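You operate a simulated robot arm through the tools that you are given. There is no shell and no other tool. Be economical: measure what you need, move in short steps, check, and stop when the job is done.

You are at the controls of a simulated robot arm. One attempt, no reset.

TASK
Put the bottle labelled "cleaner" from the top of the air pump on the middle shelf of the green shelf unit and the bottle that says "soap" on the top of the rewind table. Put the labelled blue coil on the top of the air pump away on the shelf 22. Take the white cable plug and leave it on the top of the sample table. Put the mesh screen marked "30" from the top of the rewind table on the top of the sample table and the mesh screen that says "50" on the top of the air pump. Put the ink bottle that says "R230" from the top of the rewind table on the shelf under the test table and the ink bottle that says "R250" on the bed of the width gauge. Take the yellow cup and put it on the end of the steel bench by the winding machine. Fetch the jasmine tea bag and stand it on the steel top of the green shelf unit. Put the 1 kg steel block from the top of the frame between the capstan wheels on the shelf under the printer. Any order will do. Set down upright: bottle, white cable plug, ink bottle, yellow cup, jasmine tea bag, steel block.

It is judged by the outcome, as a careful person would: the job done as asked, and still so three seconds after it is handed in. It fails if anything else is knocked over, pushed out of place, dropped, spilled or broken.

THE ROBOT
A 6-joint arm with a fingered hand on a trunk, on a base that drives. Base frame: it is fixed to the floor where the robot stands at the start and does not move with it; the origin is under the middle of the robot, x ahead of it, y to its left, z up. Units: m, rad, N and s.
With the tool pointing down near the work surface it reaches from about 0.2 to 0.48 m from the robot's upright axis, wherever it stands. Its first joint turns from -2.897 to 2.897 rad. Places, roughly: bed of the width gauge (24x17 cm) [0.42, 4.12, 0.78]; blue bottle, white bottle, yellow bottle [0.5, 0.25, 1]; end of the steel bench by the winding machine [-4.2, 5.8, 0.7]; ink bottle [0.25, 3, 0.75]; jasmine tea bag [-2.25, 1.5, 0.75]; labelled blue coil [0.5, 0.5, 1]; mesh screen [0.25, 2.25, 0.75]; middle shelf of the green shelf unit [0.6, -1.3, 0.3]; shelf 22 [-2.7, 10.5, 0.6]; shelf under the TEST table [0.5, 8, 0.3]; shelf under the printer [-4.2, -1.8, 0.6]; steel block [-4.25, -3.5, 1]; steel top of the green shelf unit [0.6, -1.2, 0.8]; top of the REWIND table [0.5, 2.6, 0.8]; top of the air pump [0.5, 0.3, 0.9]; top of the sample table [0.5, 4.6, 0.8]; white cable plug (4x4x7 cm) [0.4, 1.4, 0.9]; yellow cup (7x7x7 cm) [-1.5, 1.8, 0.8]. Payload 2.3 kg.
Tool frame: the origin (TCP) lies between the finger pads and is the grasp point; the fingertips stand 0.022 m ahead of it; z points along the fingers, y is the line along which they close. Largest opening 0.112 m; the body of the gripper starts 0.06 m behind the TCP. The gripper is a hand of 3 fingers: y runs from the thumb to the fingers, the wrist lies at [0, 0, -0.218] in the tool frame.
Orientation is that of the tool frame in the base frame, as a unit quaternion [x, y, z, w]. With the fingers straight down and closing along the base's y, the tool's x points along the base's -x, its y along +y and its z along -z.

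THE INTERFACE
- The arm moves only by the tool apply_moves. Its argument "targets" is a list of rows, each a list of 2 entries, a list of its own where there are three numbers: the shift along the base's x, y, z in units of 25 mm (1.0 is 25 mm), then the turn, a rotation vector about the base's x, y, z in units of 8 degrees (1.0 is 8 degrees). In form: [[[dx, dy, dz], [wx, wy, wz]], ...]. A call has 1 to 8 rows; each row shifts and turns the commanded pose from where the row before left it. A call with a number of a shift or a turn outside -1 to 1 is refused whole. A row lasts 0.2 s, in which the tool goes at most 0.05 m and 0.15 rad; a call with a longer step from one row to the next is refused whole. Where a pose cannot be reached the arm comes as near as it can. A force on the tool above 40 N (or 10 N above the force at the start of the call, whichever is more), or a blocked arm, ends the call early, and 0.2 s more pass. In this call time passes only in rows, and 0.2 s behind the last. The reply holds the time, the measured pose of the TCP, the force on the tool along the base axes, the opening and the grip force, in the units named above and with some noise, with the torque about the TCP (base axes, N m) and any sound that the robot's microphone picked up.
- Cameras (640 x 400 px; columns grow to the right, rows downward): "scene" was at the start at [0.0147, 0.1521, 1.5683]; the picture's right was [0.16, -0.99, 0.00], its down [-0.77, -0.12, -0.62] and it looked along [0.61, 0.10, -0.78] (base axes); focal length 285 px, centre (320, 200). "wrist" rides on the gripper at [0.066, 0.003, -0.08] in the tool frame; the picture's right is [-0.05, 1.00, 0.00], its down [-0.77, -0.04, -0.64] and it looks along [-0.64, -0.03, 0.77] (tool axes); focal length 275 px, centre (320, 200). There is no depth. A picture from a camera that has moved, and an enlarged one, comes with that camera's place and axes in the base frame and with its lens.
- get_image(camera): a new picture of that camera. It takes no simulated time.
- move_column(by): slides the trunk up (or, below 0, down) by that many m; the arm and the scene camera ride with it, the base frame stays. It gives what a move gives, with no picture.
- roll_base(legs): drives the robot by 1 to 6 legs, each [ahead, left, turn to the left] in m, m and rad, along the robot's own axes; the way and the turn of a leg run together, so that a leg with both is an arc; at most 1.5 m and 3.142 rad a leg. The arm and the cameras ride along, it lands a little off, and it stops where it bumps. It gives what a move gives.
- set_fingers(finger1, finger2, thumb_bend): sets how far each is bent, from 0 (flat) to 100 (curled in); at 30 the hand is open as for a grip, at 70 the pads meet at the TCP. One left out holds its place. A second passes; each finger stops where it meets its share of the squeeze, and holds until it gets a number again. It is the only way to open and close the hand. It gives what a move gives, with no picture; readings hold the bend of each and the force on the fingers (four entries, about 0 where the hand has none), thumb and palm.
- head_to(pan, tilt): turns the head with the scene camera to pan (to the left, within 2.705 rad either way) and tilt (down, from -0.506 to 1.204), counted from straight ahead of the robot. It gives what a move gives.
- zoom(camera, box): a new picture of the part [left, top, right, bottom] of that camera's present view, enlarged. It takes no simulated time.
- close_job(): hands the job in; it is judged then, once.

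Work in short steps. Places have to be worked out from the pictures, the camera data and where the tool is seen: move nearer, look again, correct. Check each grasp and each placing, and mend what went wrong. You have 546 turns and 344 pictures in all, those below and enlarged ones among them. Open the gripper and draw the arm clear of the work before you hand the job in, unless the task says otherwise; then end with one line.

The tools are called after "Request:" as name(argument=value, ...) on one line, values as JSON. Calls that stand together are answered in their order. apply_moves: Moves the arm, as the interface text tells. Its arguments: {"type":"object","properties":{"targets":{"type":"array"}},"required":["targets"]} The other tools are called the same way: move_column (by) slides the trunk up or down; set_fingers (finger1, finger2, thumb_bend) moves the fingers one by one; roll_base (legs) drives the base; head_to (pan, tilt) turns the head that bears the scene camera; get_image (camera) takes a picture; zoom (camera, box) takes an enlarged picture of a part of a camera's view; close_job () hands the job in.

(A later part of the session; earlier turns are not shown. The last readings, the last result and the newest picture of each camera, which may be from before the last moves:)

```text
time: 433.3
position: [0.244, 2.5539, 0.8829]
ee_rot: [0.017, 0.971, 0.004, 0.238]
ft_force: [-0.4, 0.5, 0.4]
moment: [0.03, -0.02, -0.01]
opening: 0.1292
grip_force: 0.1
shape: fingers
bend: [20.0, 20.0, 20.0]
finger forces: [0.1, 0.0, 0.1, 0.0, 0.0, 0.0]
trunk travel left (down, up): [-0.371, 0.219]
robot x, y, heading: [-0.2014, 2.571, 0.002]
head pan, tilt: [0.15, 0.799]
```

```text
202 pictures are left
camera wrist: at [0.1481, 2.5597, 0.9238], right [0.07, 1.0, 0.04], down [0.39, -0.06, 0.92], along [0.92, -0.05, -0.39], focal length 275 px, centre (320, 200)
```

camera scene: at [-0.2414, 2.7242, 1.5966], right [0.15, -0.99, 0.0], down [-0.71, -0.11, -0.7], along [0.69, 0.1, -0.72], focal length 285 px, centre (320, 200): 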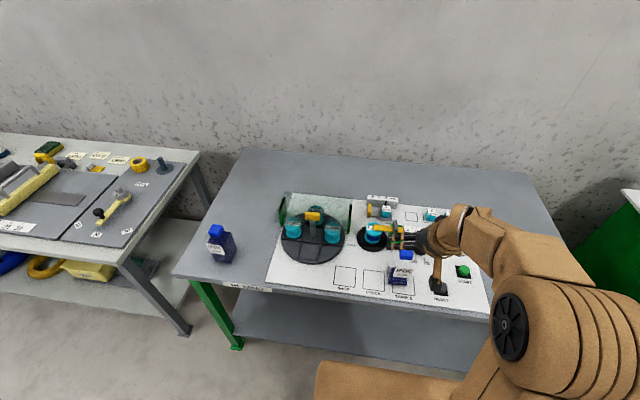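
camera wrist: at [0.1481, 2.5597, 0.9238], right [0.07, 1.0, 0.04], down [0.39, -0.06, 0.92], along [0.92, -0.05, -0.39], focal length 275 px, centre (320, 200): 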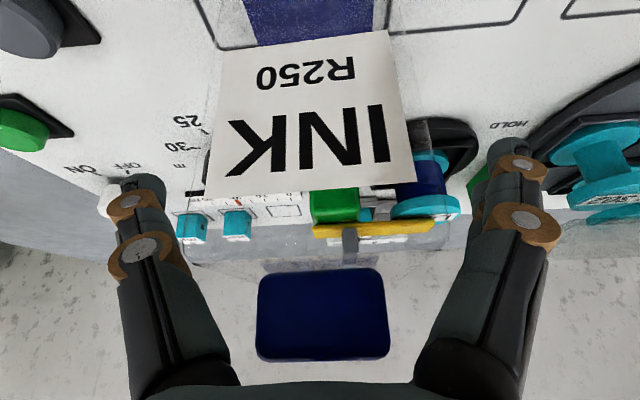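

The label reads R250. I lower 8 mm more and close.

Request:
apply_moves(targets=[[[0, 0, -0.35], [0, 0, 0]]])

Request:
set_fingers(finger1=70, finger2=70, thumb_bend=70)

Request:
get_image(camera="wrist")

```text
time: 433.7
position: [0.2428, 2.5538, 0.8745]
ee_rot: [0.016, 0.971, 0.005, 0.239]
ft_force: [1.1, -1.9, 8.2]
moment: [-0.08, 0.22, 0.03]
opening: 0.1296
grip_force: 3.5
shape: fingers
bend: [20.0, 20.0, 20.0]
finger forces: [2.0, 0.0, 0.1, 0.0, 5.0, 0.0]
trunk travel left (down, up): [-0.371, 0.219]
robot x, y, heading: [-0.1987, 2.5746, 0.004]
head pan, tilt: [0.15, 0.799]
```

```text
time: 434.7
position: [0.2425, 2.5522, 0.8759]
ee_rot: [0.017, 0.97, 0.004, 0.241]
ft_force: [6.4, -3.2, 32.6]
moment: [-0.11, 0.75, 0.02]
opening: 0.0596
grip_force: 52.4
shape: fingers
bend: [66.0, 52.0, 64.0]
finger forces: [34.9, 14.7, 0.0, 0.0, 56.2, 0.0]
trunk travel left (down, up): [-0.371, 0.219]
robot x, y, heading: [-0.2017, 2.5725, -0.003]
head pan, tilt: [0.15, 0.799]
```

```text
201 pictures are left
camera wrist: at [0.1468, 2.5595, 0.9167], right [0.07, 1.0, 0.04], down [0.38, -0.06, 0.92], along [0.92, -0.05, -0.39], focal length 275 px, centre (320, 200)
```

wrist: 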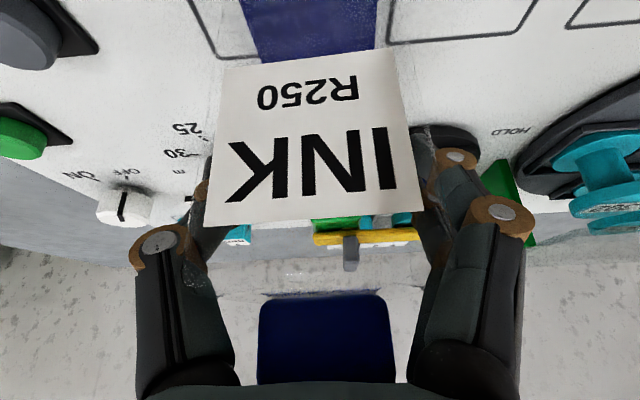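

Held. I lift with the trunk and look.

Request:
move_column(by=0.14)

Request:
get_image(camera="wrist")

```text
time: 436.3
position: [0.2432, 2.5533, 1.0145]
ee_rot: [0.017, 0.971, 0.004, 0.239]
ft_force: [-0.2, -0.3, -0.9]
moment: [0.03, -0.01, -0.01]
opening: 0.0592
grip_force: 37.9
shape: fingers
bend: [66.0, 52.0, 64.0]
finger forces: [23.6, 13.2, 0.0, 0.0, 37.5, 0.1]
trunk travel left (down, up): [-0.511, 0.079]
robot x, y, heading: [-0.2016, 2.5695, -0.004]
head pan, tilt: [0.15, 0.799]
```

```text
200 pictures are left
camera wrist: at [0.1482, 2.5601, 1.0551], right [0.07, 1.0, 0.04], down [0.39, -0.06, 0.92], along [0.92, -0.05, -0.39], focal length 275 px, centre (320, 200)
```

wrist: 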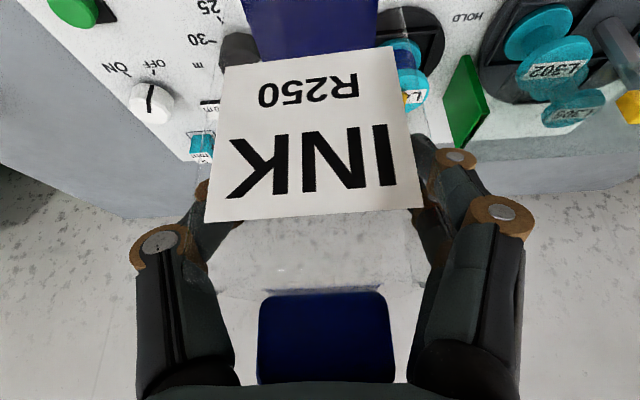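

R250 is lifted. I drive to the width gauge and look at its bed.

Request:
roll_base(legs=[[-0.25, 0, 0], [0, 1.5, 0.003], [0.1, 0, 0]])

Request:
head_to(pan=0.1, tilt=0.85)

Request:
get_image(camera="scene")

Request:
get_image(camera="wrist")

```text
time: 446.0
position: [0.0749, 4.0731, 1.0133]
ee_rot: [0.005, 0.971, 0.006, 0.238]
ft_force: [0.2, -0.2, -1.3]
moment: [-0.04, -0.05, -0.01]
opening: 0.0595
grip_force: 36.5
shape: fingers
bend: [66.0, 52.0, 64.0]
finger forces: [23.2, 13.0, 0.1, 0.0, 36.9, 0.0]
trunk travel left (down, up): [-0.511, 0.079]
robot x, y, heading: [-0.368, 4.0813, 0.019]
head pan, tilt: [0.15, 0.799]
```

```text
time: 446.6
position: [0.075, 4.0733, 1.0135]
ee_rot: [0.005, 0.971, 0.007, 0.239]
ft_force: [0.1, 0.7, -0.5]
moment: [0.01, 0.02, 0.03]
opening: 0.0593
grip_force: 36.2
shape: fingers
bend: [66.0, 52.0, 64.0]
finger forces: [23.2, 13.0, 0.0, 0.0, 36.8, 0.0]
trunk travel left (down, up): [-0.511, 0.079]
robot x, y, heading: [-0.3688, 4.0829, 0.024]
head pan, tilt: [0.099, 0.85]
```

```text
199 pictures are left
camera scene: at [-0.3552, 4.2278, 1.5827], right [0.12, -0.99, 0.0], down [-0.75, -0.09, -0.66], along [0.66, 0.08, -0.75], focal length 285 px, centre (320, 200)
```

scene: 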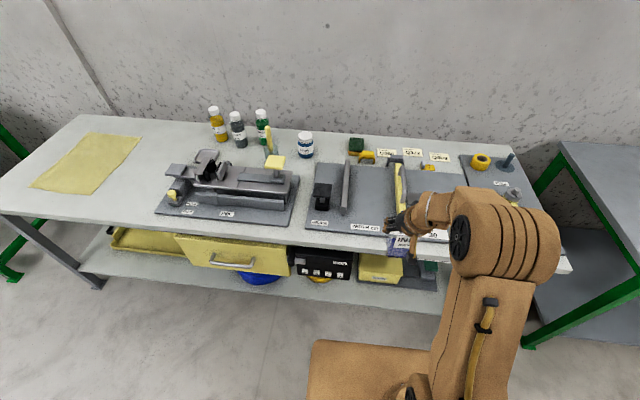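

```text
198 pictures are left
camera wrist: at [-0.0201, 4.0769, 1.0552], right [0.05, 1.0, 0.04], down [0.39, -0.05, 0.92], along [0.92, -0.03, -0.39], focal length 275 px, centre (320, 200)
```

wrist: 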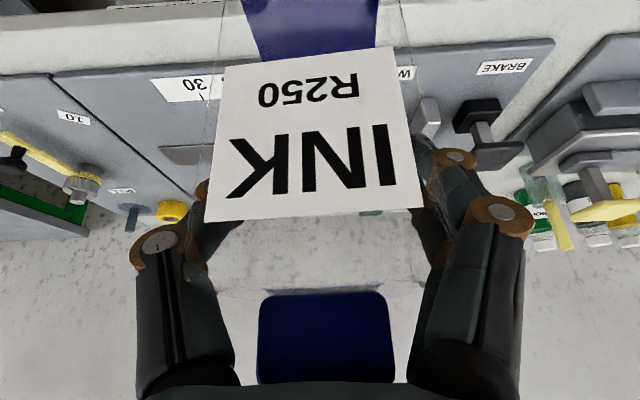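

Request:
zoom(camera="scene", box=[290, 130, 530, 270])

```text
2.67 times, centred on (410, 200) of scene
camera zoom: at [-0.3552, 4.2278, 1.5827], right [0.12, -0.99, 0.0], down [-0.75, -0.09, -0.66], along [0.66, 0.08, -0.75], focal length 759 px, centre (80, 200)
```

zoom: 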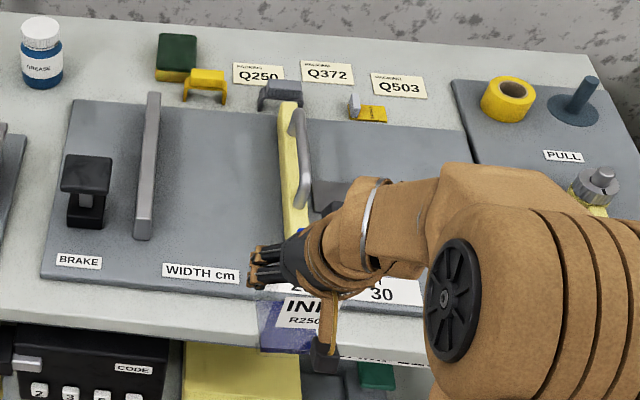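

The bed is the plate area between the grey fence (y≈4.20) and the yellow slider (y≈4.05). I aim for about (0.38, 4.125). First I drive up close, staying high.

Request:
roll_base(legs=[[0.0, 0.06, -0.022], [0.225, 0, 0]])

Request:
get_image(camera="scene")

Request:
get_image(camera="wrist")

```text
time: 448.9
position: [0.3014, 4.1254, 1.0117]
ee_rot: [0.014, 0.971, 0.005, 0.238]
ft_force: [0.5, -0.2, -1.6]
moment: [-0.03, -0.05, -0.01]
opening: 0.0592
grip_force: 36.5
shape: fingers
bend: [66.0, 52.0, 64.0]
finger forces: [23.2, 12.9, 0.1, 0.0, 36.7, 0.1]
trunk travel left (down, up): [-0.511, 0.079]
robot x, y, heading: [-0.1446, 4.1426, 0.007]
head pan, tilt: [0.099, 0.85]
```

```text
196 pictures are left
camera scene: at [-0.1263, 4.2881, 1.5826], right [0.1, -0.99, 0.0], down [-0.75, -0.08, -0.66], along [0.66, 0.07, -0.75], focal length 285 px, centre (320, 200)
```

scene: 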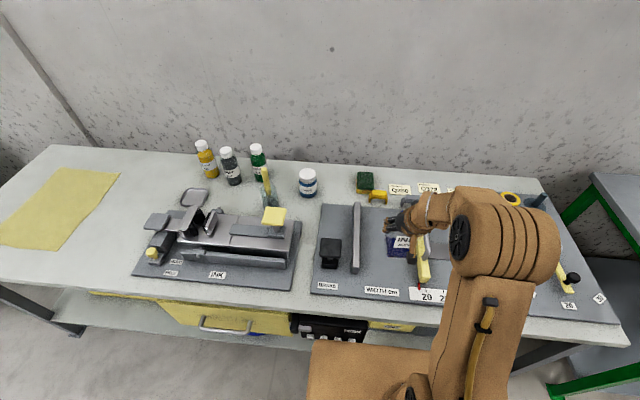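

```text
195 pictures are left
camera wrist: at [0.2055, 4.1308, 1.0549], right [0.07, 1.0, 0.04], down [0.39, -0.06, 0.92], along [0.92, -0.05, -0.39], focal length 275 px, centre (320, 200)
```

wrist: 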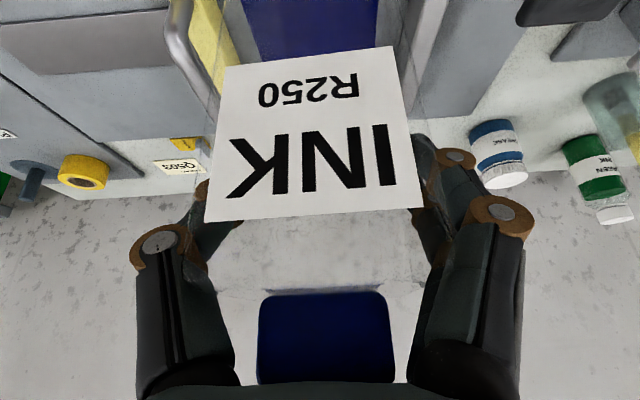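

Bed spans x 0.30–0.55, y 4.05–4.21. I extend to (0.37, 4.13) and lower with the trunk.

Request:
apply_moves(targets=[[[1, 0.1, 0], [0, 0, 0]], [[1, 0.1, 0], [0, 0, 0]], [[0.8, 0, 0], [0, 0, 0]]])

Request:
move_column(by=-0.1)

Request:
get_image(camera="scene")

Request:
get_image(camera="wrist")

```text
time: 449.7
position: [0.3716, 4.1305, 1.0137]
ee_rot: [0.013, 0.971, 0.005, 0.238]
ft_force: [0.5, -0.6, -1.9]
moment: [0.01, 0.02, -0.03]
opening: 0.0591
grip_force: 35.9
shape: fingers
bend: [66.0, 52.0, 64.0]
finger forces: [22.7, 12.7, 0.0, 0.1, 36.3, 0.0]
trunk travel left (down, up): [-0.511, 0.079]
robot x, y, heading: [-0.1432, 4.1399, 0.007]
head pan, tilt: [0.099, 0.85]
```

```text
time: 451.0
position: [0.3698, 4.1295, 0.9121]
ee_rot: [0.013, 0.971, 0.005, 0.238]
ft_force: [0.1, 0.9, -1.2]
moment: [-0.03, 0.01, -0.01]
opening: 0.0589
grip_force: 36.3
shape: fingers
bend: [66.0, 52.0, 64.0]
finger forces: [22.8, 12.7, 0.0, 0.0, 36.3, 0.1]
trunk travel left (down, up): [-0.411, 0.179]
robot x, y, heading: [-0.1432, 4.1395, 0.007]
head pan, tilt: [0.099, 0.85]
```

```text
194 pictures are left
camera scene: at [-0.1273, 4.288, 1.4827], right [0.1, -0.99, 0.0], down [-0.75, -0.08, -0.66], along [0.66, 0.07, -0.75], focal length 285 px, centre (320, 200)
```

scene: 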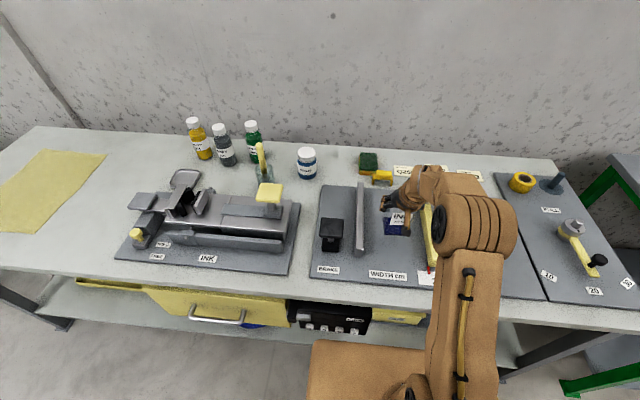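

```text
193 pictures are left
camera wrist: at [0.2746, 4.1355, 0.9543], right [0.07, 1.0, 0.04], down [0.39, -0.06, 0.92], along [0.92, -0.05, -0.39], focal length 275 px, centre (320, 200)
```

wrist: 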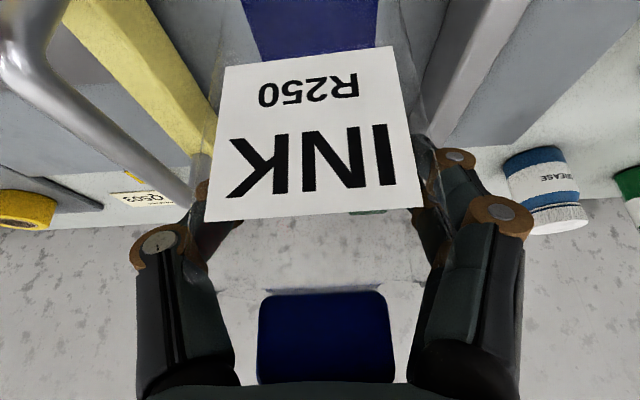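

Clear on both sides. I lower in small steps to contact.

Request:
apply_moves(targets=[[[0, 0, -0.5], [0, 0, 0]], [[0, 0, -0.25], [0, 0, 0]], [[0, 0, -0.2], [0, 0, 0]]])

```text
time: 451.8
position: [0.3702, 4.1298, 0.8895]
ee_rot: [0.014, 0.971, 0.005, 0.239]
ft_force: [-0.4, 0.4, -0.2]
moment: [0.02, 0.03, 0.01]
opening: 0.0588
grip_force: 36.0
shape: fingers
bend: [66.0, 52.0, 64.0]
finger forces: [22.7, 12.7, 0.0, 0.0, 36.2, 0.1]
trunk travel left (down, up): [-0.411, 0.179]
robot x, y, heading: [-0.1439, 4.1392, 0.008]
head pan, tilt: [0.099, 0.85]
```

Request:
apply_moves(targets=[[[0, 0, -0.15], [0, 0, 0]], [[0, 0, -0.15], [0, 0, 0]]])

```text
time: 452.4
position: [0.3701, 4.1304, 0.8815]
ee_rot: [0.013, 0.971, 0.004, 0.239]
ft_force: [0.6, -1.3, -0.7]
moment: [-0.05, 0.0, 0.02]
opening: 0.059
grip_force: 35.8
shape: fingers
bend: [66.0, 52.0, 64.0]
finger forces: [22.6, 12.6, 0.0, 0.2, 36.0, 0.0]
trunk travel left (down, up): [-0.411, 0.179]
robot x, y, heading: [-0.1467, 4.1398, 0.008]
head pan, tilt: [0.099, 0.85]
```

Request:
apply_moves(targets=[[[0, 0, -0.12], [0, 0, 0]], [[0, 0, -0.12], [0, 0, 0]]])

Request:
get_image(camera="scene")

```text
time: 453.0
position: [0.3704, 4.1306, 0.8756]
ee_rot: [0.014, 0.971, 0.005, 0.238]
ft_force: [0.2, -0.2, -1.5]
moment: [0.05, -0.01, -0.02]
opening: 0.0592
grip_force: 36.0
shape: fingers
bend: [66.0, 52.0, 64.0]
finger forces: [22.7, 12.7, 0.1, 0.0, 36.0, 0.1]
trunk travel left (down, up): [-0.411, 0.179]
robot x, y, heading: [-0.145, 4.14, 0.006]
head pan, tilt: [0.099, 0.85]
```

```text
192 pictures are left
camera scene: at [-0.1272, 4.2881, 1.4827], right [0.1, -0.99, 0.0], down [-0.75, -0.08, -0.66], along [0.66, 0.07, -0.75], focal length 285 px, centre (320, 200)
```

scene: 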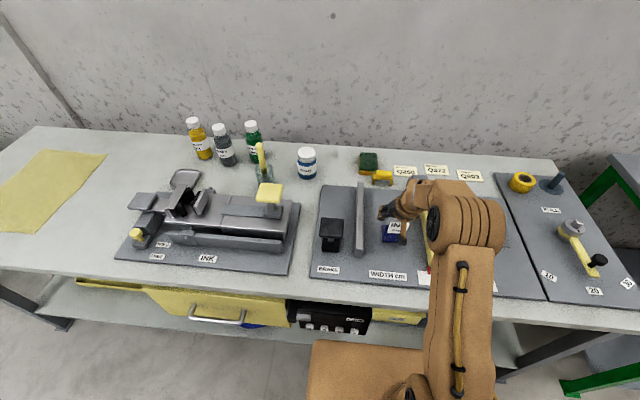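

Request:
apply_moves(targets=[[[0, 0, -0.12], [0, 0, 0]], [[0, 0, -0.12], [0, 0, 0]]])

```text
time: 453.6
position: [0.3699, 4.1303, 0.8689]
ee_rot: [0.014, 0.971, 0.004, 0.239]
ft_force: [-0.7, 0.0, -1.0]
moment: [0.01, -0.01, 0.02]
opening: 0.0594
grip_force: 35.6
shape: fingers
bend: [66.0, 52.0, 64.0]
finger forces: [22.7, 12.6, 0.1, 0.0, 36.0, 0.0]
trunk travel left (down, up): [-0.411, 0.179]
robot x, y, heading: [-0.1466, 4.1384, 0.002]
head pan, tilt: [0.099, 0.85]
```

Request:
apply_moves(targets=[[[0, 0, -0.12], [0, 0, 0]], [[0, 0, -0.12], [0, 0, 0]]])

```text
time: 454.2
position: [0.3694, 4.1307, 0.8643]
ee_rot: [0.013, 0.971, 0.004, 0.241]
ft_force: [1.3, 0.3, 8.3]
moment: [-0.18, 0.23, -0.01]
opening: 0.0591
grip_force: 39.2
shape: fingers
bend: [66.0, 52.0, 64.0]
finger forces: [25.5, 12.9, 0.0, 0.1, 39.7, 0.0]
trunk travel left (down, up): [-0.411, 0.179]
robot x, y, heading: [-0.1478, 4.1386, 0.002]
head pan, tilt: [0.099, 0.85]
```

Contact. I open in two stages, so as not to touch the fence or slider, and check.

Request:
set_fingers(finger1=36, finger2=36, thumb_bend=36)

Request:
get_image(camera="wrist")

```text
time: 455.2
position: [0.3698, 4.1309, 0.8635]
ee_rot: [0.013, 0.971, 0.005, 0.239]
ft_force: [1.3, 1.2, 12.7]
moment: [-0.09, 0.34, 0.01]
opening: 0.1009
grip_force: 11.3
shape: fingers
bend: [36.0, 36.0, 36.0]
finger forces: [10.9, 0.1, 0.1, 0.0, 11.5, 0.1]
trunk travel left (down, up): [-0.411, 0.179]
robot x, y, heading: [-0.1462, 4.1453, 0.009]
head pan, tilt: [0.099, 0.85]
```

```text
191 pictures are left
camera wrist: at [0.2735, 4.1357, 0.9054], right [0.07, 1.0, 0.04], down [0.39, -0.06, 0.92], along [0.92, -0.05, -0.39], focal length 275 px, centre (320, 200)
```

wrist: 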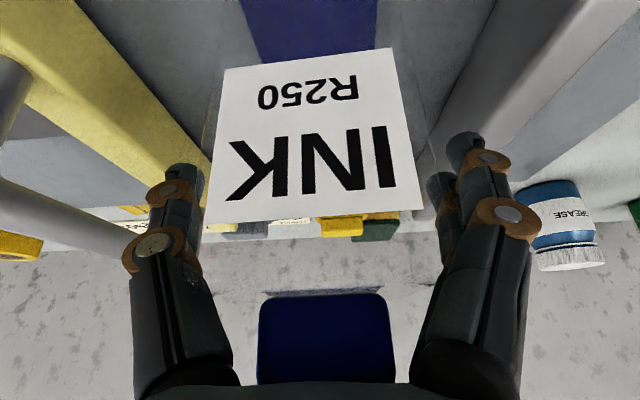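

The knuckles still press on the bottle shoulder, so I rise slightly to free it.

Request:
apply_moves(targets=[[[0, 0, 0.2], [0, 0, 0]], [[0, 0, 0.3], [0, 0, 0]]])

Request:
get_image(camera="wrist")

```text
time: 455.8
position: [0.3696, 4.1311, 0.8755]
ee_rot: [0.013, 0.971, 0.005, 0.237]
ft_force: [-0.7, 0.1, -0.8]
moment: [-0.02, -0.01, 0.0]
opening: 0.0953
grip_force: 0.1
shape: fingers
bend: [36.0, 36.0, 36.0]
finger forces: [0.1, 0.0, 0.0, 0.1, 0.1, 0.1]
trunk travel left (down, up): [-0.411, 0.179]
robot x, y, heading: [-0.1445, 4.1373, 0.004]
head pan, tilt: [0.099, 0.85]
```

```text
190 pictures are left
camera wrist: at [0.2742, 4.1356, 0.917], right [0.07, 1.0, 0.04], down [0.39, -0.06, 0.92], along [0.92, -0.05, -0.39], focal length 275 px, centre (320, 200)
```

wrist: 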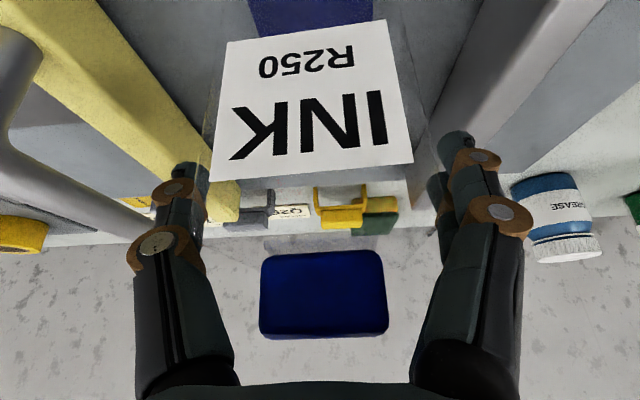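

Free. I raise the hand straight up with the trunk, then back off and check.

Request:
move_column(by=0.17)

Request:
roll_base(legs=[[-0.25, 0.0, 0.0]])

Request:
get_image(camera="scene")

```text
time: 457.7
position: [0.3686, 4.1296, 1.0456]
ee_rot: [0.014, 0.971, 0.005, 0.239]
ft_force: [-0.5, 0.2, -0.2]
moment: [0.01, 0.0, 0.05]
opening: 0.0951
grip_force: 0.0
shape: fingers
bend: [36.0, 36.0, 36.0]
finger forces: [0.1, 0.0, 0.0, 0.0, 0.0, 0.0]
trunk travel left (down, up): [-0.581, 0.009]
robot x, y, heading: [-0.1445, 4.1423, 0.006]
head pan, tilt: [0.099, 0.85]
```

```text
time: 459.6
position: [0.117, 4.1291, 1.0452]
ee_rot: [0.014, 0.971, 0.005, 0.238]
ft_force: [-0.2, 0.7, 0.1]
moment: [-0.02, 0.0, 0.04]
opening: 0.0954
grip_force: 0.2
shape: fingers
bend: [36.0, 36.0, 36.0]
finger forces: [0.0, 0.1, 0.1, 0.0, 0.0, 0.0]
trunk travel left (down, up): [-0.581, 0.009]
robot x, y, heading: [-0.3985, 4.1381, 0.0]
head pan, tilt: [0.099, 0.85]
```

```text
189 pictures are left
camera scene: at [-0.3793, 4.2869, 1.6527], right [0.1, -0.99, 0.0], down [-0.75, -0.08, -0.66], along [0.66, 0.07, -0.75], focal length 285 px, centre (320, 200)
```

scene: 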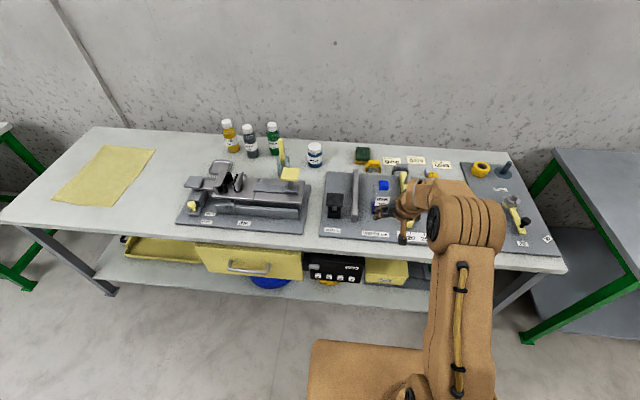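

R250 stands on the gauge bed. Next mesh 30 at about (0.352, 2.113), behind the soap. I reduce the tilt to 12° and drive there.

Request:
apply_moves(targets=[[[-1, 0, 0], [0, 1, 0]], [[-1, 0, 0], [0, 1, 0]], [[-1, 0, 0], [0, 0, 0]], [[-1, 0, 0], [0, 0, 0]]])

Request:
roll_base(legs=[[-0.1, -1.0, 0], [0, -1.02, 0], [0.27, 0, 0]])

Request:
head_to(pan=0.0, tilt=0.9)

Request:
get_image(camera="scene")

Request:
get_image(camera="wrist")

```text
time: 460.6
position: [0.0166, 4.128, 1.0455]
ee_rot: [0.015, 0.995, 0.002, 0.101]
ft_force: [0.2, -0.6, -1.0]
moment: [0.01, -0.04, 0.02]
opening: 0.0951
grip_force: 0.1
shape: fingers
bend: [36.0, 36.0, 36.0]
finger forces: [0.0, 0.0, 0.0, 0.0, 0.0, 0.1]
trunk travel left (down, up): [-0.581, 0.009]
robot x, y, heading: [-0.396, 4.1407, -0.002]
head pan, tilt: [0.099, 0.85]
```

```text
time: 472.1
position: [0.2047, 2.1223, 1.0462]
ee_rot: [0.013, 0.995, 0.002, 0.102]
ft_force: [-0.1, -0.2, -0.2]
moment: [0.0, 0.01, -0.01]
opening: 0.0956
grip_force: 0.0
shape: fingers
bend: [36.0, 36.0, 36.0]
finger forces: [0.0, 0.0, 0.1, 0.1, 0.0, 0.1]
trunk travel left (down, up): [-0.581, 0.009]
robot x, y, heading: [-0.2094, 2.1341, 0.011]
head pan, tilt: [0.099, 0.85]
```

```text
time: 472.8
position: [0.205, 2.1219, 1.0454]
ee_rot: [0.012, 0.995, 0.002, 0.102]
ft_force: [-0.4, -0.8, 0.2]
moment: [0.01, 0.03, -0.01]
opening: 0.0956
grip_force: 0.0
shape: fingers
bend: [36.0, 36.0, 36.0]
finger forces: [0.0, 0.1, 0.0, 0.0, 0.0, 0.0]
trunk travel left (down, up): [-0.581, 0.009]
robot x, y, heading: [-0.2112, 2.1295, 0.006]
head pan, tilt: [0.0, 0.901]
```

```text
188 pictures are left
camera scene: at [-0.1959, 2.2717, 1.6488], right [0.01, -1.0, 0.0], down [-0.78, -0.01, -0.62], along [0.62, 0.01, -0.78], focal length 285 px, centre (320, 200)
```

scene: 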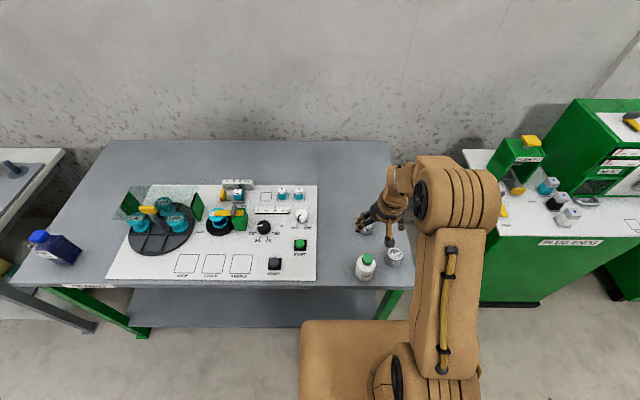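

```text
187 pictures are left
camera wrist: at [0.1236, 2.1277, 1.1121], right [0.07, 1.0, 0.02], down [0.63, -0.06, 0.78], along [0.78, -0.04, -0.63], focal length 275 px, centre (320, 200)
```

wrist: 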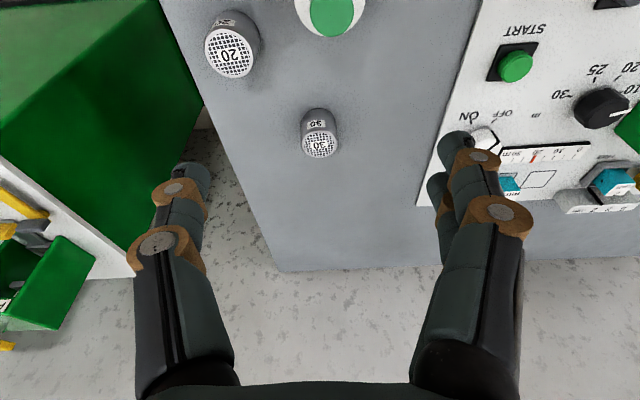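

Mesh 30 is at (0.36, 2.118). I drive 7 cm nearer and move over it at height.

Request:
roll_base(legs=[[0.07, 0, -0.005]])

Request:
apply_moves(targets=[[[1, 0, 0], [0, 0, 0]], [[1, 0, 0], [0, 0, 0]], [[1, 0, 0], [0, 0, 0]], [[0.4, 0, 0], [0, 0, 0]]])

Request:
move_column(by=-0.14)

Request:
get_image(camera="wrist")

Request:
get_image(camera="scene")

```text
time: 473.8
position: [0.2757, 2.1212, 1.046]
ee_rot: [0.015, 0.995, 0.002, 0.1]
ft_force: [0.3, -0.5, 0.4]
moment: [-0.02, 0.0, -0.01]
opening: 0.0951
grip_force: 0.0
shape: fingers
bend: [36.0, 36.0, 36.0]
finger forces: [0.0, 0.0, 0.1, 0.1, 0.0, 0.0]
trunk travel left (down, up): [-0.581, 0.009]
robot x, y, heading: [-0.1397, 2.1341, 0.003]
head pan, tilt: [0.0, 0.901]
```

```text
time: 474.8
position: [0.3593, 2.1214, 1.0444]
ee_rot: [0.015, 0.995, 0.002, 0.101]
ft_force: [0.5, 0.4, 0.3]
moment: [0.05, -0.01, 0.01]
opening: 0.0954
grip_force: 0.1
shape: fingers
bend: [36.0, 36.0, 36.0]
finger forces: [0.0, 0.0, 0.0, 0.1, 0.0, 0.0]
trunk travel left (down, up): [-0.581, 0.009]
robot x, y, heading: [-0.1374, 2.1318, 0.008]
head pan, tilt: [0.0, 0.901]
```

```text
time: 476.5
position: [0.3596, 2.1209, 0.9059]
ee_rot: [0.015, 0.995, 0.002, 0.102]
ft_force: [-0.3, -0.2, 0.0]
moment: [0.02, 0.03, -0.02]
opening: 0.0955
grip_force: 0.1
shape: fingers
bend: [36.0, 36.0, 36.0]
finger forces: [0.0, 0.0, 0.1, 0.0, 0.1, 0.0]
trunk travel left (down, up): [-0.441, 0.149]
robot x, y, heading: [-0.1383, 2.1315, 0.003]
head pan, tilt: [0.0, 0.901]
```

```text
186 pictures are left
camera wrist: at [0.279, 2.1262, 0.9717], right [0.07, 1.0, 0.02], down [0.63, -0.06, 0.78], along [0.78, -0.05, -0.63], focal length 275 px, centre (320, 200)
```

wrist: 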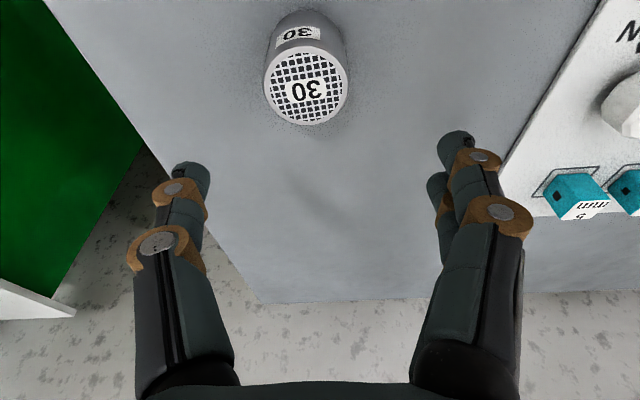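

```text
185 pictures are left
camera scene: at [-0.1249, 2.2719, 1.5088], right [0.0, -1.0, 0.0], down [-0.78, 0.0, -0.62], along [0.62, 0.0, -0.78], focal length 285 px, centre (320, 200)
```

scene: 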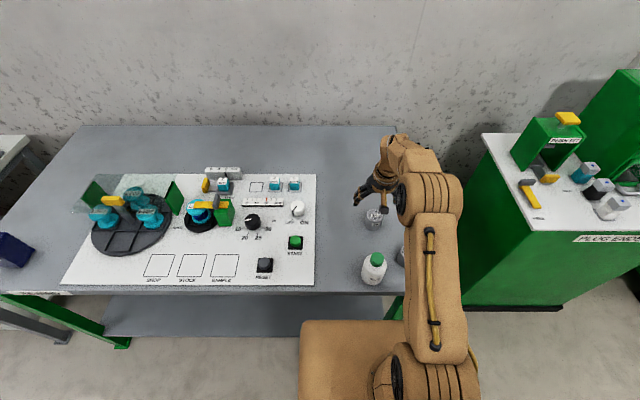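

Centre (0.361, 2.114): shift 7 mm right, narrow the fingers a bit and descend.

Request:
set_fingers(finger1=42, finger2=42, thumb_bend=42)

Request:
apply_moves(targets=[[[0.05, -0.27, 0], [0, 0, 0]]])

Request:
move_column(by=-0.06)

Request:
get_image(camera="wrist")

```text
time: 477.5
position: [0.3594, 2.1208, 0.9051]
ee_rot: [0.014, 0.995, 0.002, 0.101]
ft_force: [-0.3, -0.8, -0.7]
moment: [0.0, -0.01, -0.03]
opening: 0.0788
grip_force: 0.0
shape: fingers
bend: [42.0, 42.0, 42.0]
finger forces: [0.1, 0.0, 0.0, 0.0, 0.1, 0.1]
trunk travel left (down, up): [-0.441, 0.149]
robot x, y, heading: [-0.1405, 2.1295, 0.0]
head pan, tilt: [0.0, 0.901]
```

```text
time: 477.9
position: [0.3598, 2.1147, 0.905]
ee_rot: [0.014, 0.995, 0.003, 0.101]
ft_force: [0.0, -0.1, 0.0]
moment: [0.0, -0.01, 0.02]
opening: 0.0785
grip_force: 0.1
shape: fingers
bend: [42.0, 42.0, 42.0]
finger forces: [0.1, 0.0, 0.1, 0.0, 0.0, 0.0]
trunk travel left (down, up): [-0.441, 0.149]
robot x, y, heading: [-0.1376, 2.1327, 0.008]
head pan, tilt: [0.0, 0.901]
```

```text
time: 478.9
position: [0.3602, 2.1141, 0.8459]
ee_rot: [0.015, 0.995, 0.002, 0.101]
ft_force: [0.0, 0.2, 0.0]
moment: [0.01, 0.0, -0.01]
opening: 0.0788
grip_force: 0.1
shape: fingers
bend: [42.0, 42.0, 42.0]
finger forces: [0.0, 0.0, 0.1, 0.0, 0.0, 0.1]
trunk travel left (down, up): [-0.381, 0.209]
robot x, y, heading: [-0.1388, 2.1313, 0.002]
head pan, tilt: [0.0, 0.901]
```

```text
184 pictures are left
camera wrist: at [0.28, 2.1196, 0.9116], right [0.07, 1.0, 0.02], down [0.63, -0.06, 0.78], along [0.78, -0.05, -0.63], focal length 275 px, centre (320, 200)
```

wrist: 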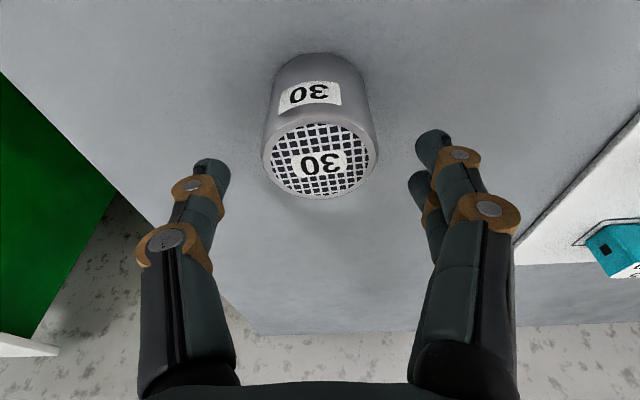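

Centred on the "30". I lower the last 3 cm and grip.

Request:
apply_moves(targets=[[[0, 0, -0.8], [0, 0, 0]], [[0, 0, -0.5], [0, 0, 0]]])

Request:
set_fingers(finger1=70, finger2=70, thumb_bend=70)

Request:
get_image(camera="wrist")

```text
time: 479.5
position: [0.3602, 2.114, 0.8123]
ee_rot: [0.015, 0.995, 0.003, 0.101]
ft_force: [-0.5, 0.9, 0.2]
moment: [0.01, -0.01, 0.04]
opening: 0.0787
grip_force: 0.0
shape: fingers
bend: [42.0, 42.0, 42.0]
finger forces: [0.0, 0.0, 0.0, 0.1, 0.0, 0.0]
trunk travel left (down, up): [-0.381, 0.209]
robot x, y, heading: [-0.1415, 2.1321, 0.007]
head pan, tilt: [0.0, 0.901]
```

```text
time: 480.5
position: [0.3609, 2.1137, 0.8125]
ee_rot: [0.015, 0.995, 0.002, 0.101]
ft_force: [0.1, 0.1, -0.2]
moment: [0.01, 0.0, -0.01]
opening: 0.0423
grip_force: 15.2
shape: fingers
bend: [55.0, 59.0, 61.0]
finger forces: [8.5, 6.6, 0.0, 0.0, 15.2, 0.0]
trunk travel left (down, up): [-0.381, 0.209]
robot x, y, heading: [-0.1386, 2.1291, 0.009]
head pan, tilt: [0.0, 0.901]
```

```text
183 pictures are left
camera wrist: at [0.2803, 2.1198, 0.879], right [0.07, 1.0, 0.02], down [0.63, -0.06, 0.78], along [0.78, -0.05, -0.63], focal length 275 px, centre (320, 200)
```

wrist: 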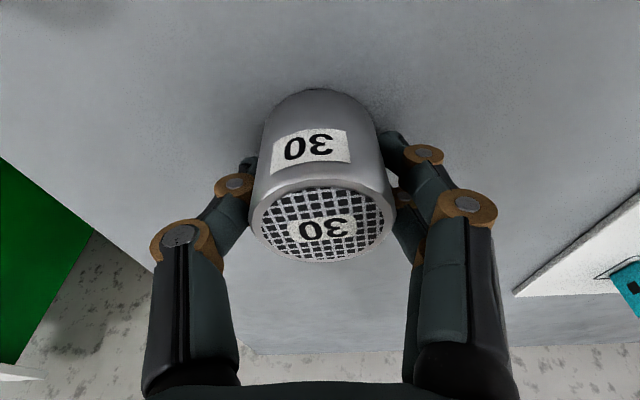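

Mesh 30 is gripped. I lift it clear of the soap, retract and drive to the free area of the sample table.

Request:
move_column(by=0.2)

Request:
apply_moves(targets=[[[-1, 0, 0], [0, 0, 0]], [[-1, 0, 0], [0, 0, 0]], [[-1, 0, 0], [0, 0, 0]]])

Request:
roll_base(legs=[[-0.35, 0, 0], [0, 1.46, 0], [0, 1.46, 0], [0.2, 0, 0]])

Request:
get_image(camera="scene")

Request:
get_image(camera="wrist")

```text
time: 482.6
position: [0.3618, 2.1148, 1.0117]
ee_rot: [0.014, 0.995, 0.002, 0.102]
ft_force: [0.6, 1.6, -0.9]
moment: [-0.02, -0.01, 0.01]
opening: 0.0422
grip_force: 15.7
shape: fingers
bend: [55.0, 59.0, 61.0]
finger forces: [8.5, 6.6, 0.1, 0.0, 15.2, 0.0]
trunk travel left (down, up): [-0.581, 0.009]
robot x, y, heading: [-0.1415, 2.1321, 0.007]
head pan, tilt: [0.0, 0.901]
```

```text
time: 483.4
position: [0.2845, 2.1128, 1.0129]
ee_rot: [0.014, 0.995, 0.002, 0.102]
ft_force: [-0.2, -0.2, -1.3]
moment: [0.0, -0.01, 0.03]
opening: 0.0422
grip_force: 15.2
shape: fingers
bend: [55.0, 59.0, 61.0]
finger forces: [8.5, 6.8, 0.0, 0.0, 15.2, 0.0]
trunk travel left (down, up): [-0.581, 0.009]
robot x, y, heading: [-0.1392, 2.1322, 0.01]
head pan, tilt: [0.0, 0.901]
```

```text
time: 500.6
position: [0.1544, 5.0196, 1.0127]
ee_rot: [0.024, 0.995, 0.001, 0.101]
ft_force: [-0.6, -0.1, -2.4]
moment: [0.04, 0.0, -0.02]
opening: 0.042
grip_force: 15.2
shape: fingers
bend: [55.0, 59.0, 61.0]
finger forces: [8.5, 6.8, 0.0, 0.0, 15.1, 0.0]
trunk travel left (down, up): [-0.581, 0.009]
robot x, y, heading: [-0.2685, 5.0473, -0.012]
head pan, tilt: [0.0, 0.901]
```

```text
182 pictures are left
camera scene: at [-0.2524, 5.1854, 1.6488], right [-0.01, -1.0, 0.0], down [-0.78, 0.01, -0.62], along [0.62, -0.01, -0.78], focal length 285 px, centre (320, 200)
```

scene: 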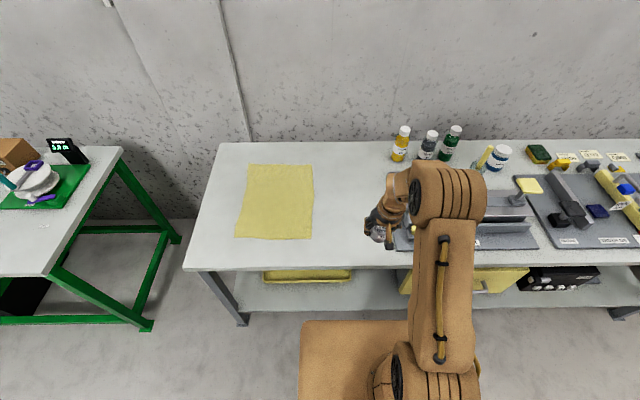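

```text
181 pictures are left
camera wrist: at [0.0741, 5.0269, 1.0789], right [0.09, 1.0, 0.02], down [0.63, -0.07, 0.78], along [0.77, -0.06, -0.63], focal length 275 px, centre (320, 200)
```

wrist: 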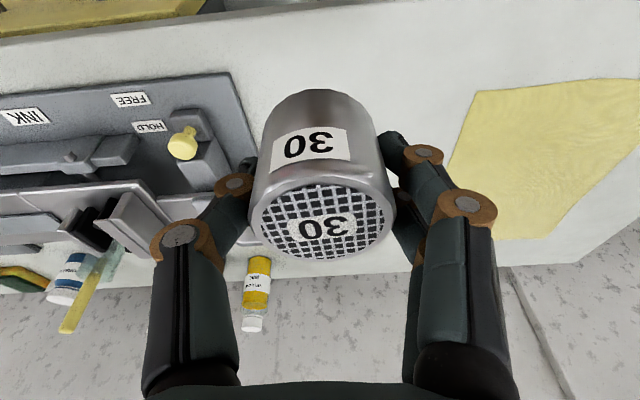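

I set it down at about (0.27, 5.08): align, extend, and lower with the trunk.

Request:
roll_base(legs=[[0.07, 0.055, 0.012]])

Request:
apply_moves(targets=[[[1, 0, 0], [0, 0, 0]], [[0.9, 0, 0], [0, 0, 0]]])

Request:
move_column(by=-0.185)

Request:
get_image(camera="wrist")

```text
time: 501.7
position: [0.225, 5.0796, 1.0123]
ee_rot: [0.018, 0.995, 0.001, 0.101]
ft_force: [0.4, 0.2, -2.3]
moment: [-0.01, 0.03, 0.0]
opening: 0.0423
grip_force: 15.4
shape: fingers
bend: [55.0, 59.0, 61.0]
finger forces: [8.5, 6.7, 0.0, 0.0, 15.1, 0.0]
trunk travel left (down, up): [-0.581, 0.009]
robot x, y, heading: [-0.2007, 5.0989, -0.003]
head pan, tilt: [0.0, 0.901]
```

```text
time: 502.3
position: [0.2728, 5.0793, 1.0126]
ee_rot: [0.018, 0.995, 0.002, 0.1]
ft_force: [0.3, -0.7, -1.4]
moment: [0.03, -0.01, 0.03]
opening: 0.042
grip_force: 14.9
shape: fingers
bend: [55.0, 59.0, 61.0]
finger forces: [8.5, 6.7, 0.0, 0.1, 15.0, 0.1]
trunk travel left (down, up): [-0.581, 0.009]
robot x, y, heading: [-0.2026, 5.0951, -0.007]
head pan, tilt: [0.0, 0.901]
```

```text
time: 504.4
position: [0.2722, 5.0801, 0.8273]
ee_rot: [0.018, 0.995, 0.001, 0.1]
ft_force: [0.6, 0.4, -2.5]
moment: [-0.02, -0.02, 0.0]
opening: 0.0418
grip_force: 15.1
shape: fingers
bend: [55.0, 59.0, 61.0]
finger forces: [8.4, 6.7, 0.1, 0.1, 15.0, 0.0]
trunk travel left (down, up): [-0.396, 0.194]
robot x, y, heading: [-0.2016, 5.0982, -0.002]
head pan, tilt: [0.0, 0.901]
```

```text
180 pictures are left
camera wrist: at [0.1911, 5.0857, 0.8939], right [0.08, 1.0, 0.02], down [0.63, -0.06, 0.78], along [0.78, -0.05, -0.63], focal length 275 px, centre (320, 200)
```

wrist: 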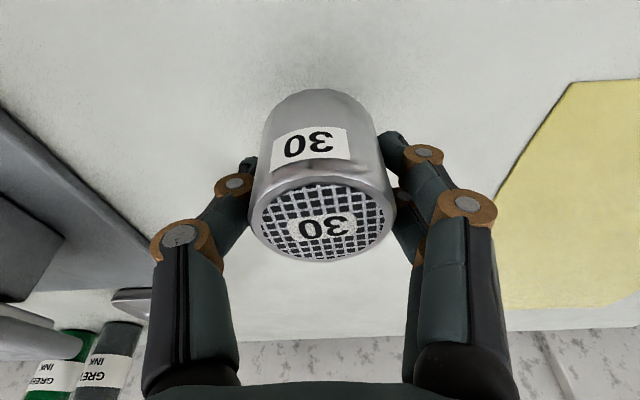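

I lower the last couple of centimetres gently.

Request:
apply_moves(targets=[[[0, 0, -0.5], [0, 0, 0]], [[0, 0, -0.2], [0, 0, 0]], [[0, 0, -0.15], [0, 0, 0]]])

```text
time: 505.1
position: [0.2717, 5.0798, 0.8047]
ee_rot: [0.017, 0.995, 0.003, 0.1]
ft_force: [-0.2, -0.2, -1.8]
moment: [-0.01, -0.02, -0.01]
opening: 0.0422
grip_force: 15.1
shape: fingers
bend: [55.0, 59.0, 61.0]
finger forces: [8.4, 6.7, 0.0, 0.0, 15.1, 0.1]
trunk travel left (down, up): [-0.396, 0.194]
robot x, y, heading: [-0.1994, 5.1012, 0.002]
head pan, tilt: [0.0, 0.901]
```

Request:
apply_moves(targets=[[[0, 0, -0.12], [0, 0, 0]], [[0, 0, -0.1], [0, 0, 0]]])

```text
time: 505.8
position: [0.2707, 5.0799, 0.8004]
ee_rot: [0.018, 0.995, 0.001, 0.101]
ft_force: [-0.2, 0.4, -1.1]
moment: [0.03, -0.02, 0.03]
opening: 0.042
grip_force: 15.5
shape: fingers
bend: [55.0, 59.0, 61.0]
finger forces: [8.5, 6.8, 0.0, 0.0, 15.0, 0.0]
trunk travel left (down, up): [-0.396, 0.194]
robot x, y, heading: [-0.1993, 5.0979, -0.005]
head pan, tilt: [0.0, 0.901]
```

Request:
apply_moves(targets=[[[0, 0, -0.1], [0, 0, 0]], [[0, 0, -0.1], [0, 0, 0]]])

```text
time: 506.4
position: [0.2718, 5.0803, 0.795]
ee_rot: [0.017, 0.995, 0.001, 0.1]
ft_force: [0.1, 1.1, -1.3]
moment: [0.0, -0.01, 0.0]
opening: 0.042
grip_force: 15.0
shape: fingers
bend: [55.0, 59.0, 61.0]
finger forces: [8.4, 6.8, 0.0, 0.0, 15.0, 0.0]
trunk travel left (down, up): [-0.396, 0.194]
robot x, y, heading: [-0.1999, 5.0993, -0.002]
head pan, tilt: [0.0, 0.901]
```

Request:
apply_moves(targets=[[[0, 0, -0.12], [0, 0, 0]], [[0, 0, -0.12], [0, 0, 0]]])

```text
time: 506.9
position: [0.2713, 5.0799, 0.7913]
ee_rot: [0.018, 0.995, 0.001, 0.102]
ft_force: [1.4, 0.5, 8.9]
moment: [-0.03, -0.01, -0.02]
opening: 0.0418
grip_force: 16.3
shape: fingers
bend: [55.0, 59.0, 62.0]
finger forces: [8.9, 8.0, 0.0, 0.0, 16.1, 0.1]
trunk travel left (down, up): [-0.396, 0.194]
robot x, y, heading: [-0.2027, 5.1014, -0.006]
head pan, tilt: [0.0, 0.901]
```

Contact. I release and rise.

Request:
set_fingers(finger1=44, finger2=44, thumb_bend=44)

Request:
move_column(by=0.15)

Request:
get_image(camera="wrist")

```text
time: 507.9
position: [0.2722, 5.0789, 0.7891]
ee_rot: [0.018, 0.995, 0.002, 0.101]
ft_force: [0.7, 0.4, 0.5]
moment: [-0.02, 0.0, 0.0]
opening: 0.0716
grip_force: 0.1
shape: fingers
bend: [44.0, 44.0, 44.0]
finger forces: [0.1, 0.0, 0.0, 0.0, 0.0, 0.0]
trunk travel left (down, up): [-0.396, 0.194]
robot x, y, heading: [-0.2017, 5.098, -0.001]
head pan, tilt: [0.0, 0.901]
```

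```text
time: 509.7
position: [0.2716, 5.0809, 0.9398]
ee_rot: [0.018, 0.995, 0.002, 0.101]
ft_force: [1.0, -0.2, 0.3]
moment: [-0.03, 0.0, 0.0]
opening: 0.0717
grip_force: 0.2
shape: fingers
bend: [44.0, 44.0, 44.0]
finger forces: [0.1, 0.0, 0.0, 0.0, 0.0, 0.0]
trunk travel left (down, up): [-0.546, 0.044]
robot x, y, heading: [-0.2045, 5.0975, 0.001]
head pan, tilt: [0.0, 0.901]
```

```text
179 pictures are left
camera wrist: at [0.1911, 5.0857, 1.0061], right [0.08, 1.0, 0.02], down [0.63, -0.06, 0.78], along [0.78, -0.05, -0.63], focal length 275 px, centre (320, 200)
```

wrist: 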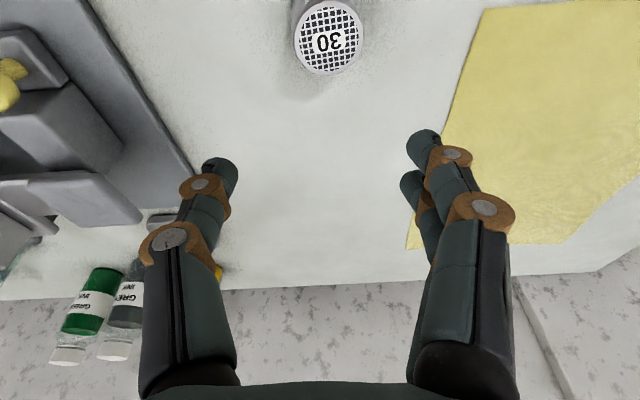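

Mesh 30 is placed. Next is the white cable plug at the PLUG ENDS bench, so I drive there.

Request:
apply_moves(targets=[[[-1, 0, 0.5], [0, 0, 0]], [[-1, 0, 0.5], [0, 0, 0]], [[-1, 0, 0], [0, 0, 0]]])

Request:
roll_base(legs=[[-0.3, 0, 0], [0, -1.25, 0], [0, -1.25, 0], [0, -1.2, 0]])

Request:
head_to(pan=0.0, tilt=0.75)

Request:
get_image(camera="scene")

Request:
get_image(camera="wrist")

```text
time: 510.5
position: [0.1953, 5.0786, 0.9647]
ee_rot: [0.018, 0.995, 0.002, 0.101]
ft_force: [-0.3, 0.1, 0.2]
moment: [0.0, -0.02, -0.01]
opening: 0.0716
grip_force: 0.1
shape: fingers
bend: [44.0, 44.0, 44.0]
finger forces: [0.1, 0.0, 0.0, 0.1, 0.0, 0.0]
trunk travel left (down, up): [-0.546, 0.044]
robot x, y, heading: [-0.1992, 5.1007, 0.001]
head pan, tilt: [0.0, 0.901]
```

```text
time: 530.1
position: [-0.1212, 1.355, 0.9637]
ee_rot: [0.022, 0.995, 0.002, 0.101]
ft_force: [0.7, -0.2, 0.3]
moment: [-0.04, 0.01, -0.01]
opening: 0.0717
grip_force: 0.1
shape: fingers
bend: [44.0, 44.0, 44.0]
finger forces: [0.0, 0.0, 0.0, 0.0, 0.0, 0.0]
trunk travel left (down, up): [-0.546, 0.044]
robot x, y, heading: [-0.521, 1.377, -0.012]
head pan, tilt: [0.0, 0.901]
```

```text
time: 530.9
position: [-0.1205, 1.3555, 0.9636]
ee_rot: [0.021, 0.995, 0.001, 0.102]
ft_force: [0.6, -0.1, 0.3]
moment: [0.01, 0.0, -0.01]
opening: 0.0715
grip_force: 0.1
shape: fingers
bend: [44.0, 44.0, 44.0]
finger forces: [0.0, 0.0, 0.0, 0.0, 0.0, 0.0]
trunk travel left (down, up): [-0.546, 0.044]
robot x, y, heading: [-0.5198, 1.3764, -0.011]
head pan, tilt: [0.0, 0.75]
```

```text
178 pictures are left
camera scene: at [-0.4953, 1.5189, 1.6256], right [-0.01, -1.0, 0.0], down [-0.68, 0.01, -0.73], along [0.73, -0.01, -0.68], focal length 285 px, centre (320, 200)
```

scene: 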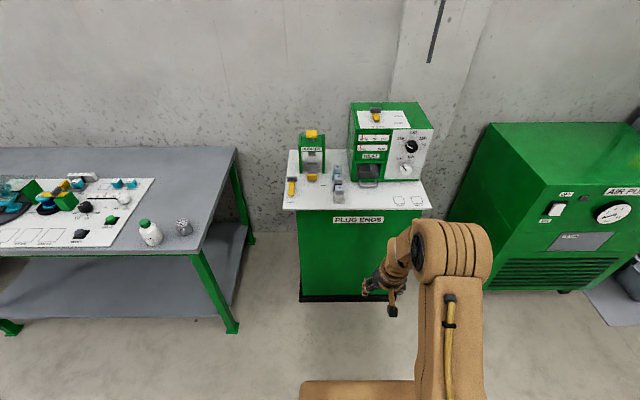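

```text
177 pictures are left
camera wrist: at [-0.2025, 1.362, 1.0306], right [0.09, 1.0, 0.02], down [0.62, -0.07, 0.78], along [0.78, -0.06, -0.63], focal length 275 px, centre (320, 200)
```

wrist: 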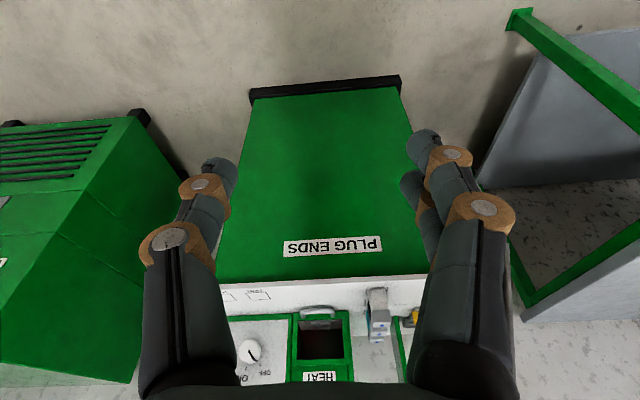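

Request:
zoom(camera="scene", box=[270, 110, 450, 220])

```text
3.56 times, centred on (360, 165) of scene
camera zoom: at [-0.4953, 1.5189, 1.6256], right [-0.01, -1.0, 0.0], down [-0.68, 0.01, -0.73], along [0.73, -0.01, -0.68], focal length 1012 px, centre (178, 324)
```

zoom: 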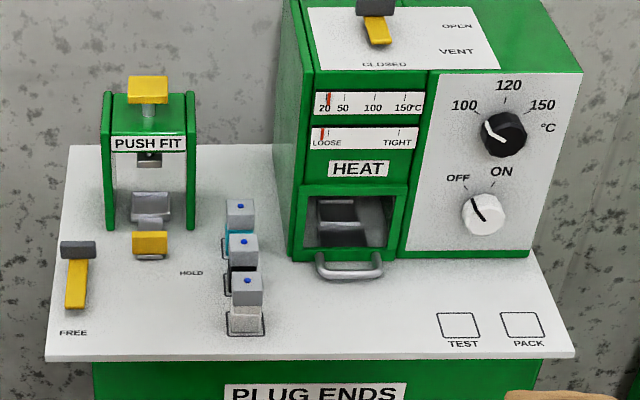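

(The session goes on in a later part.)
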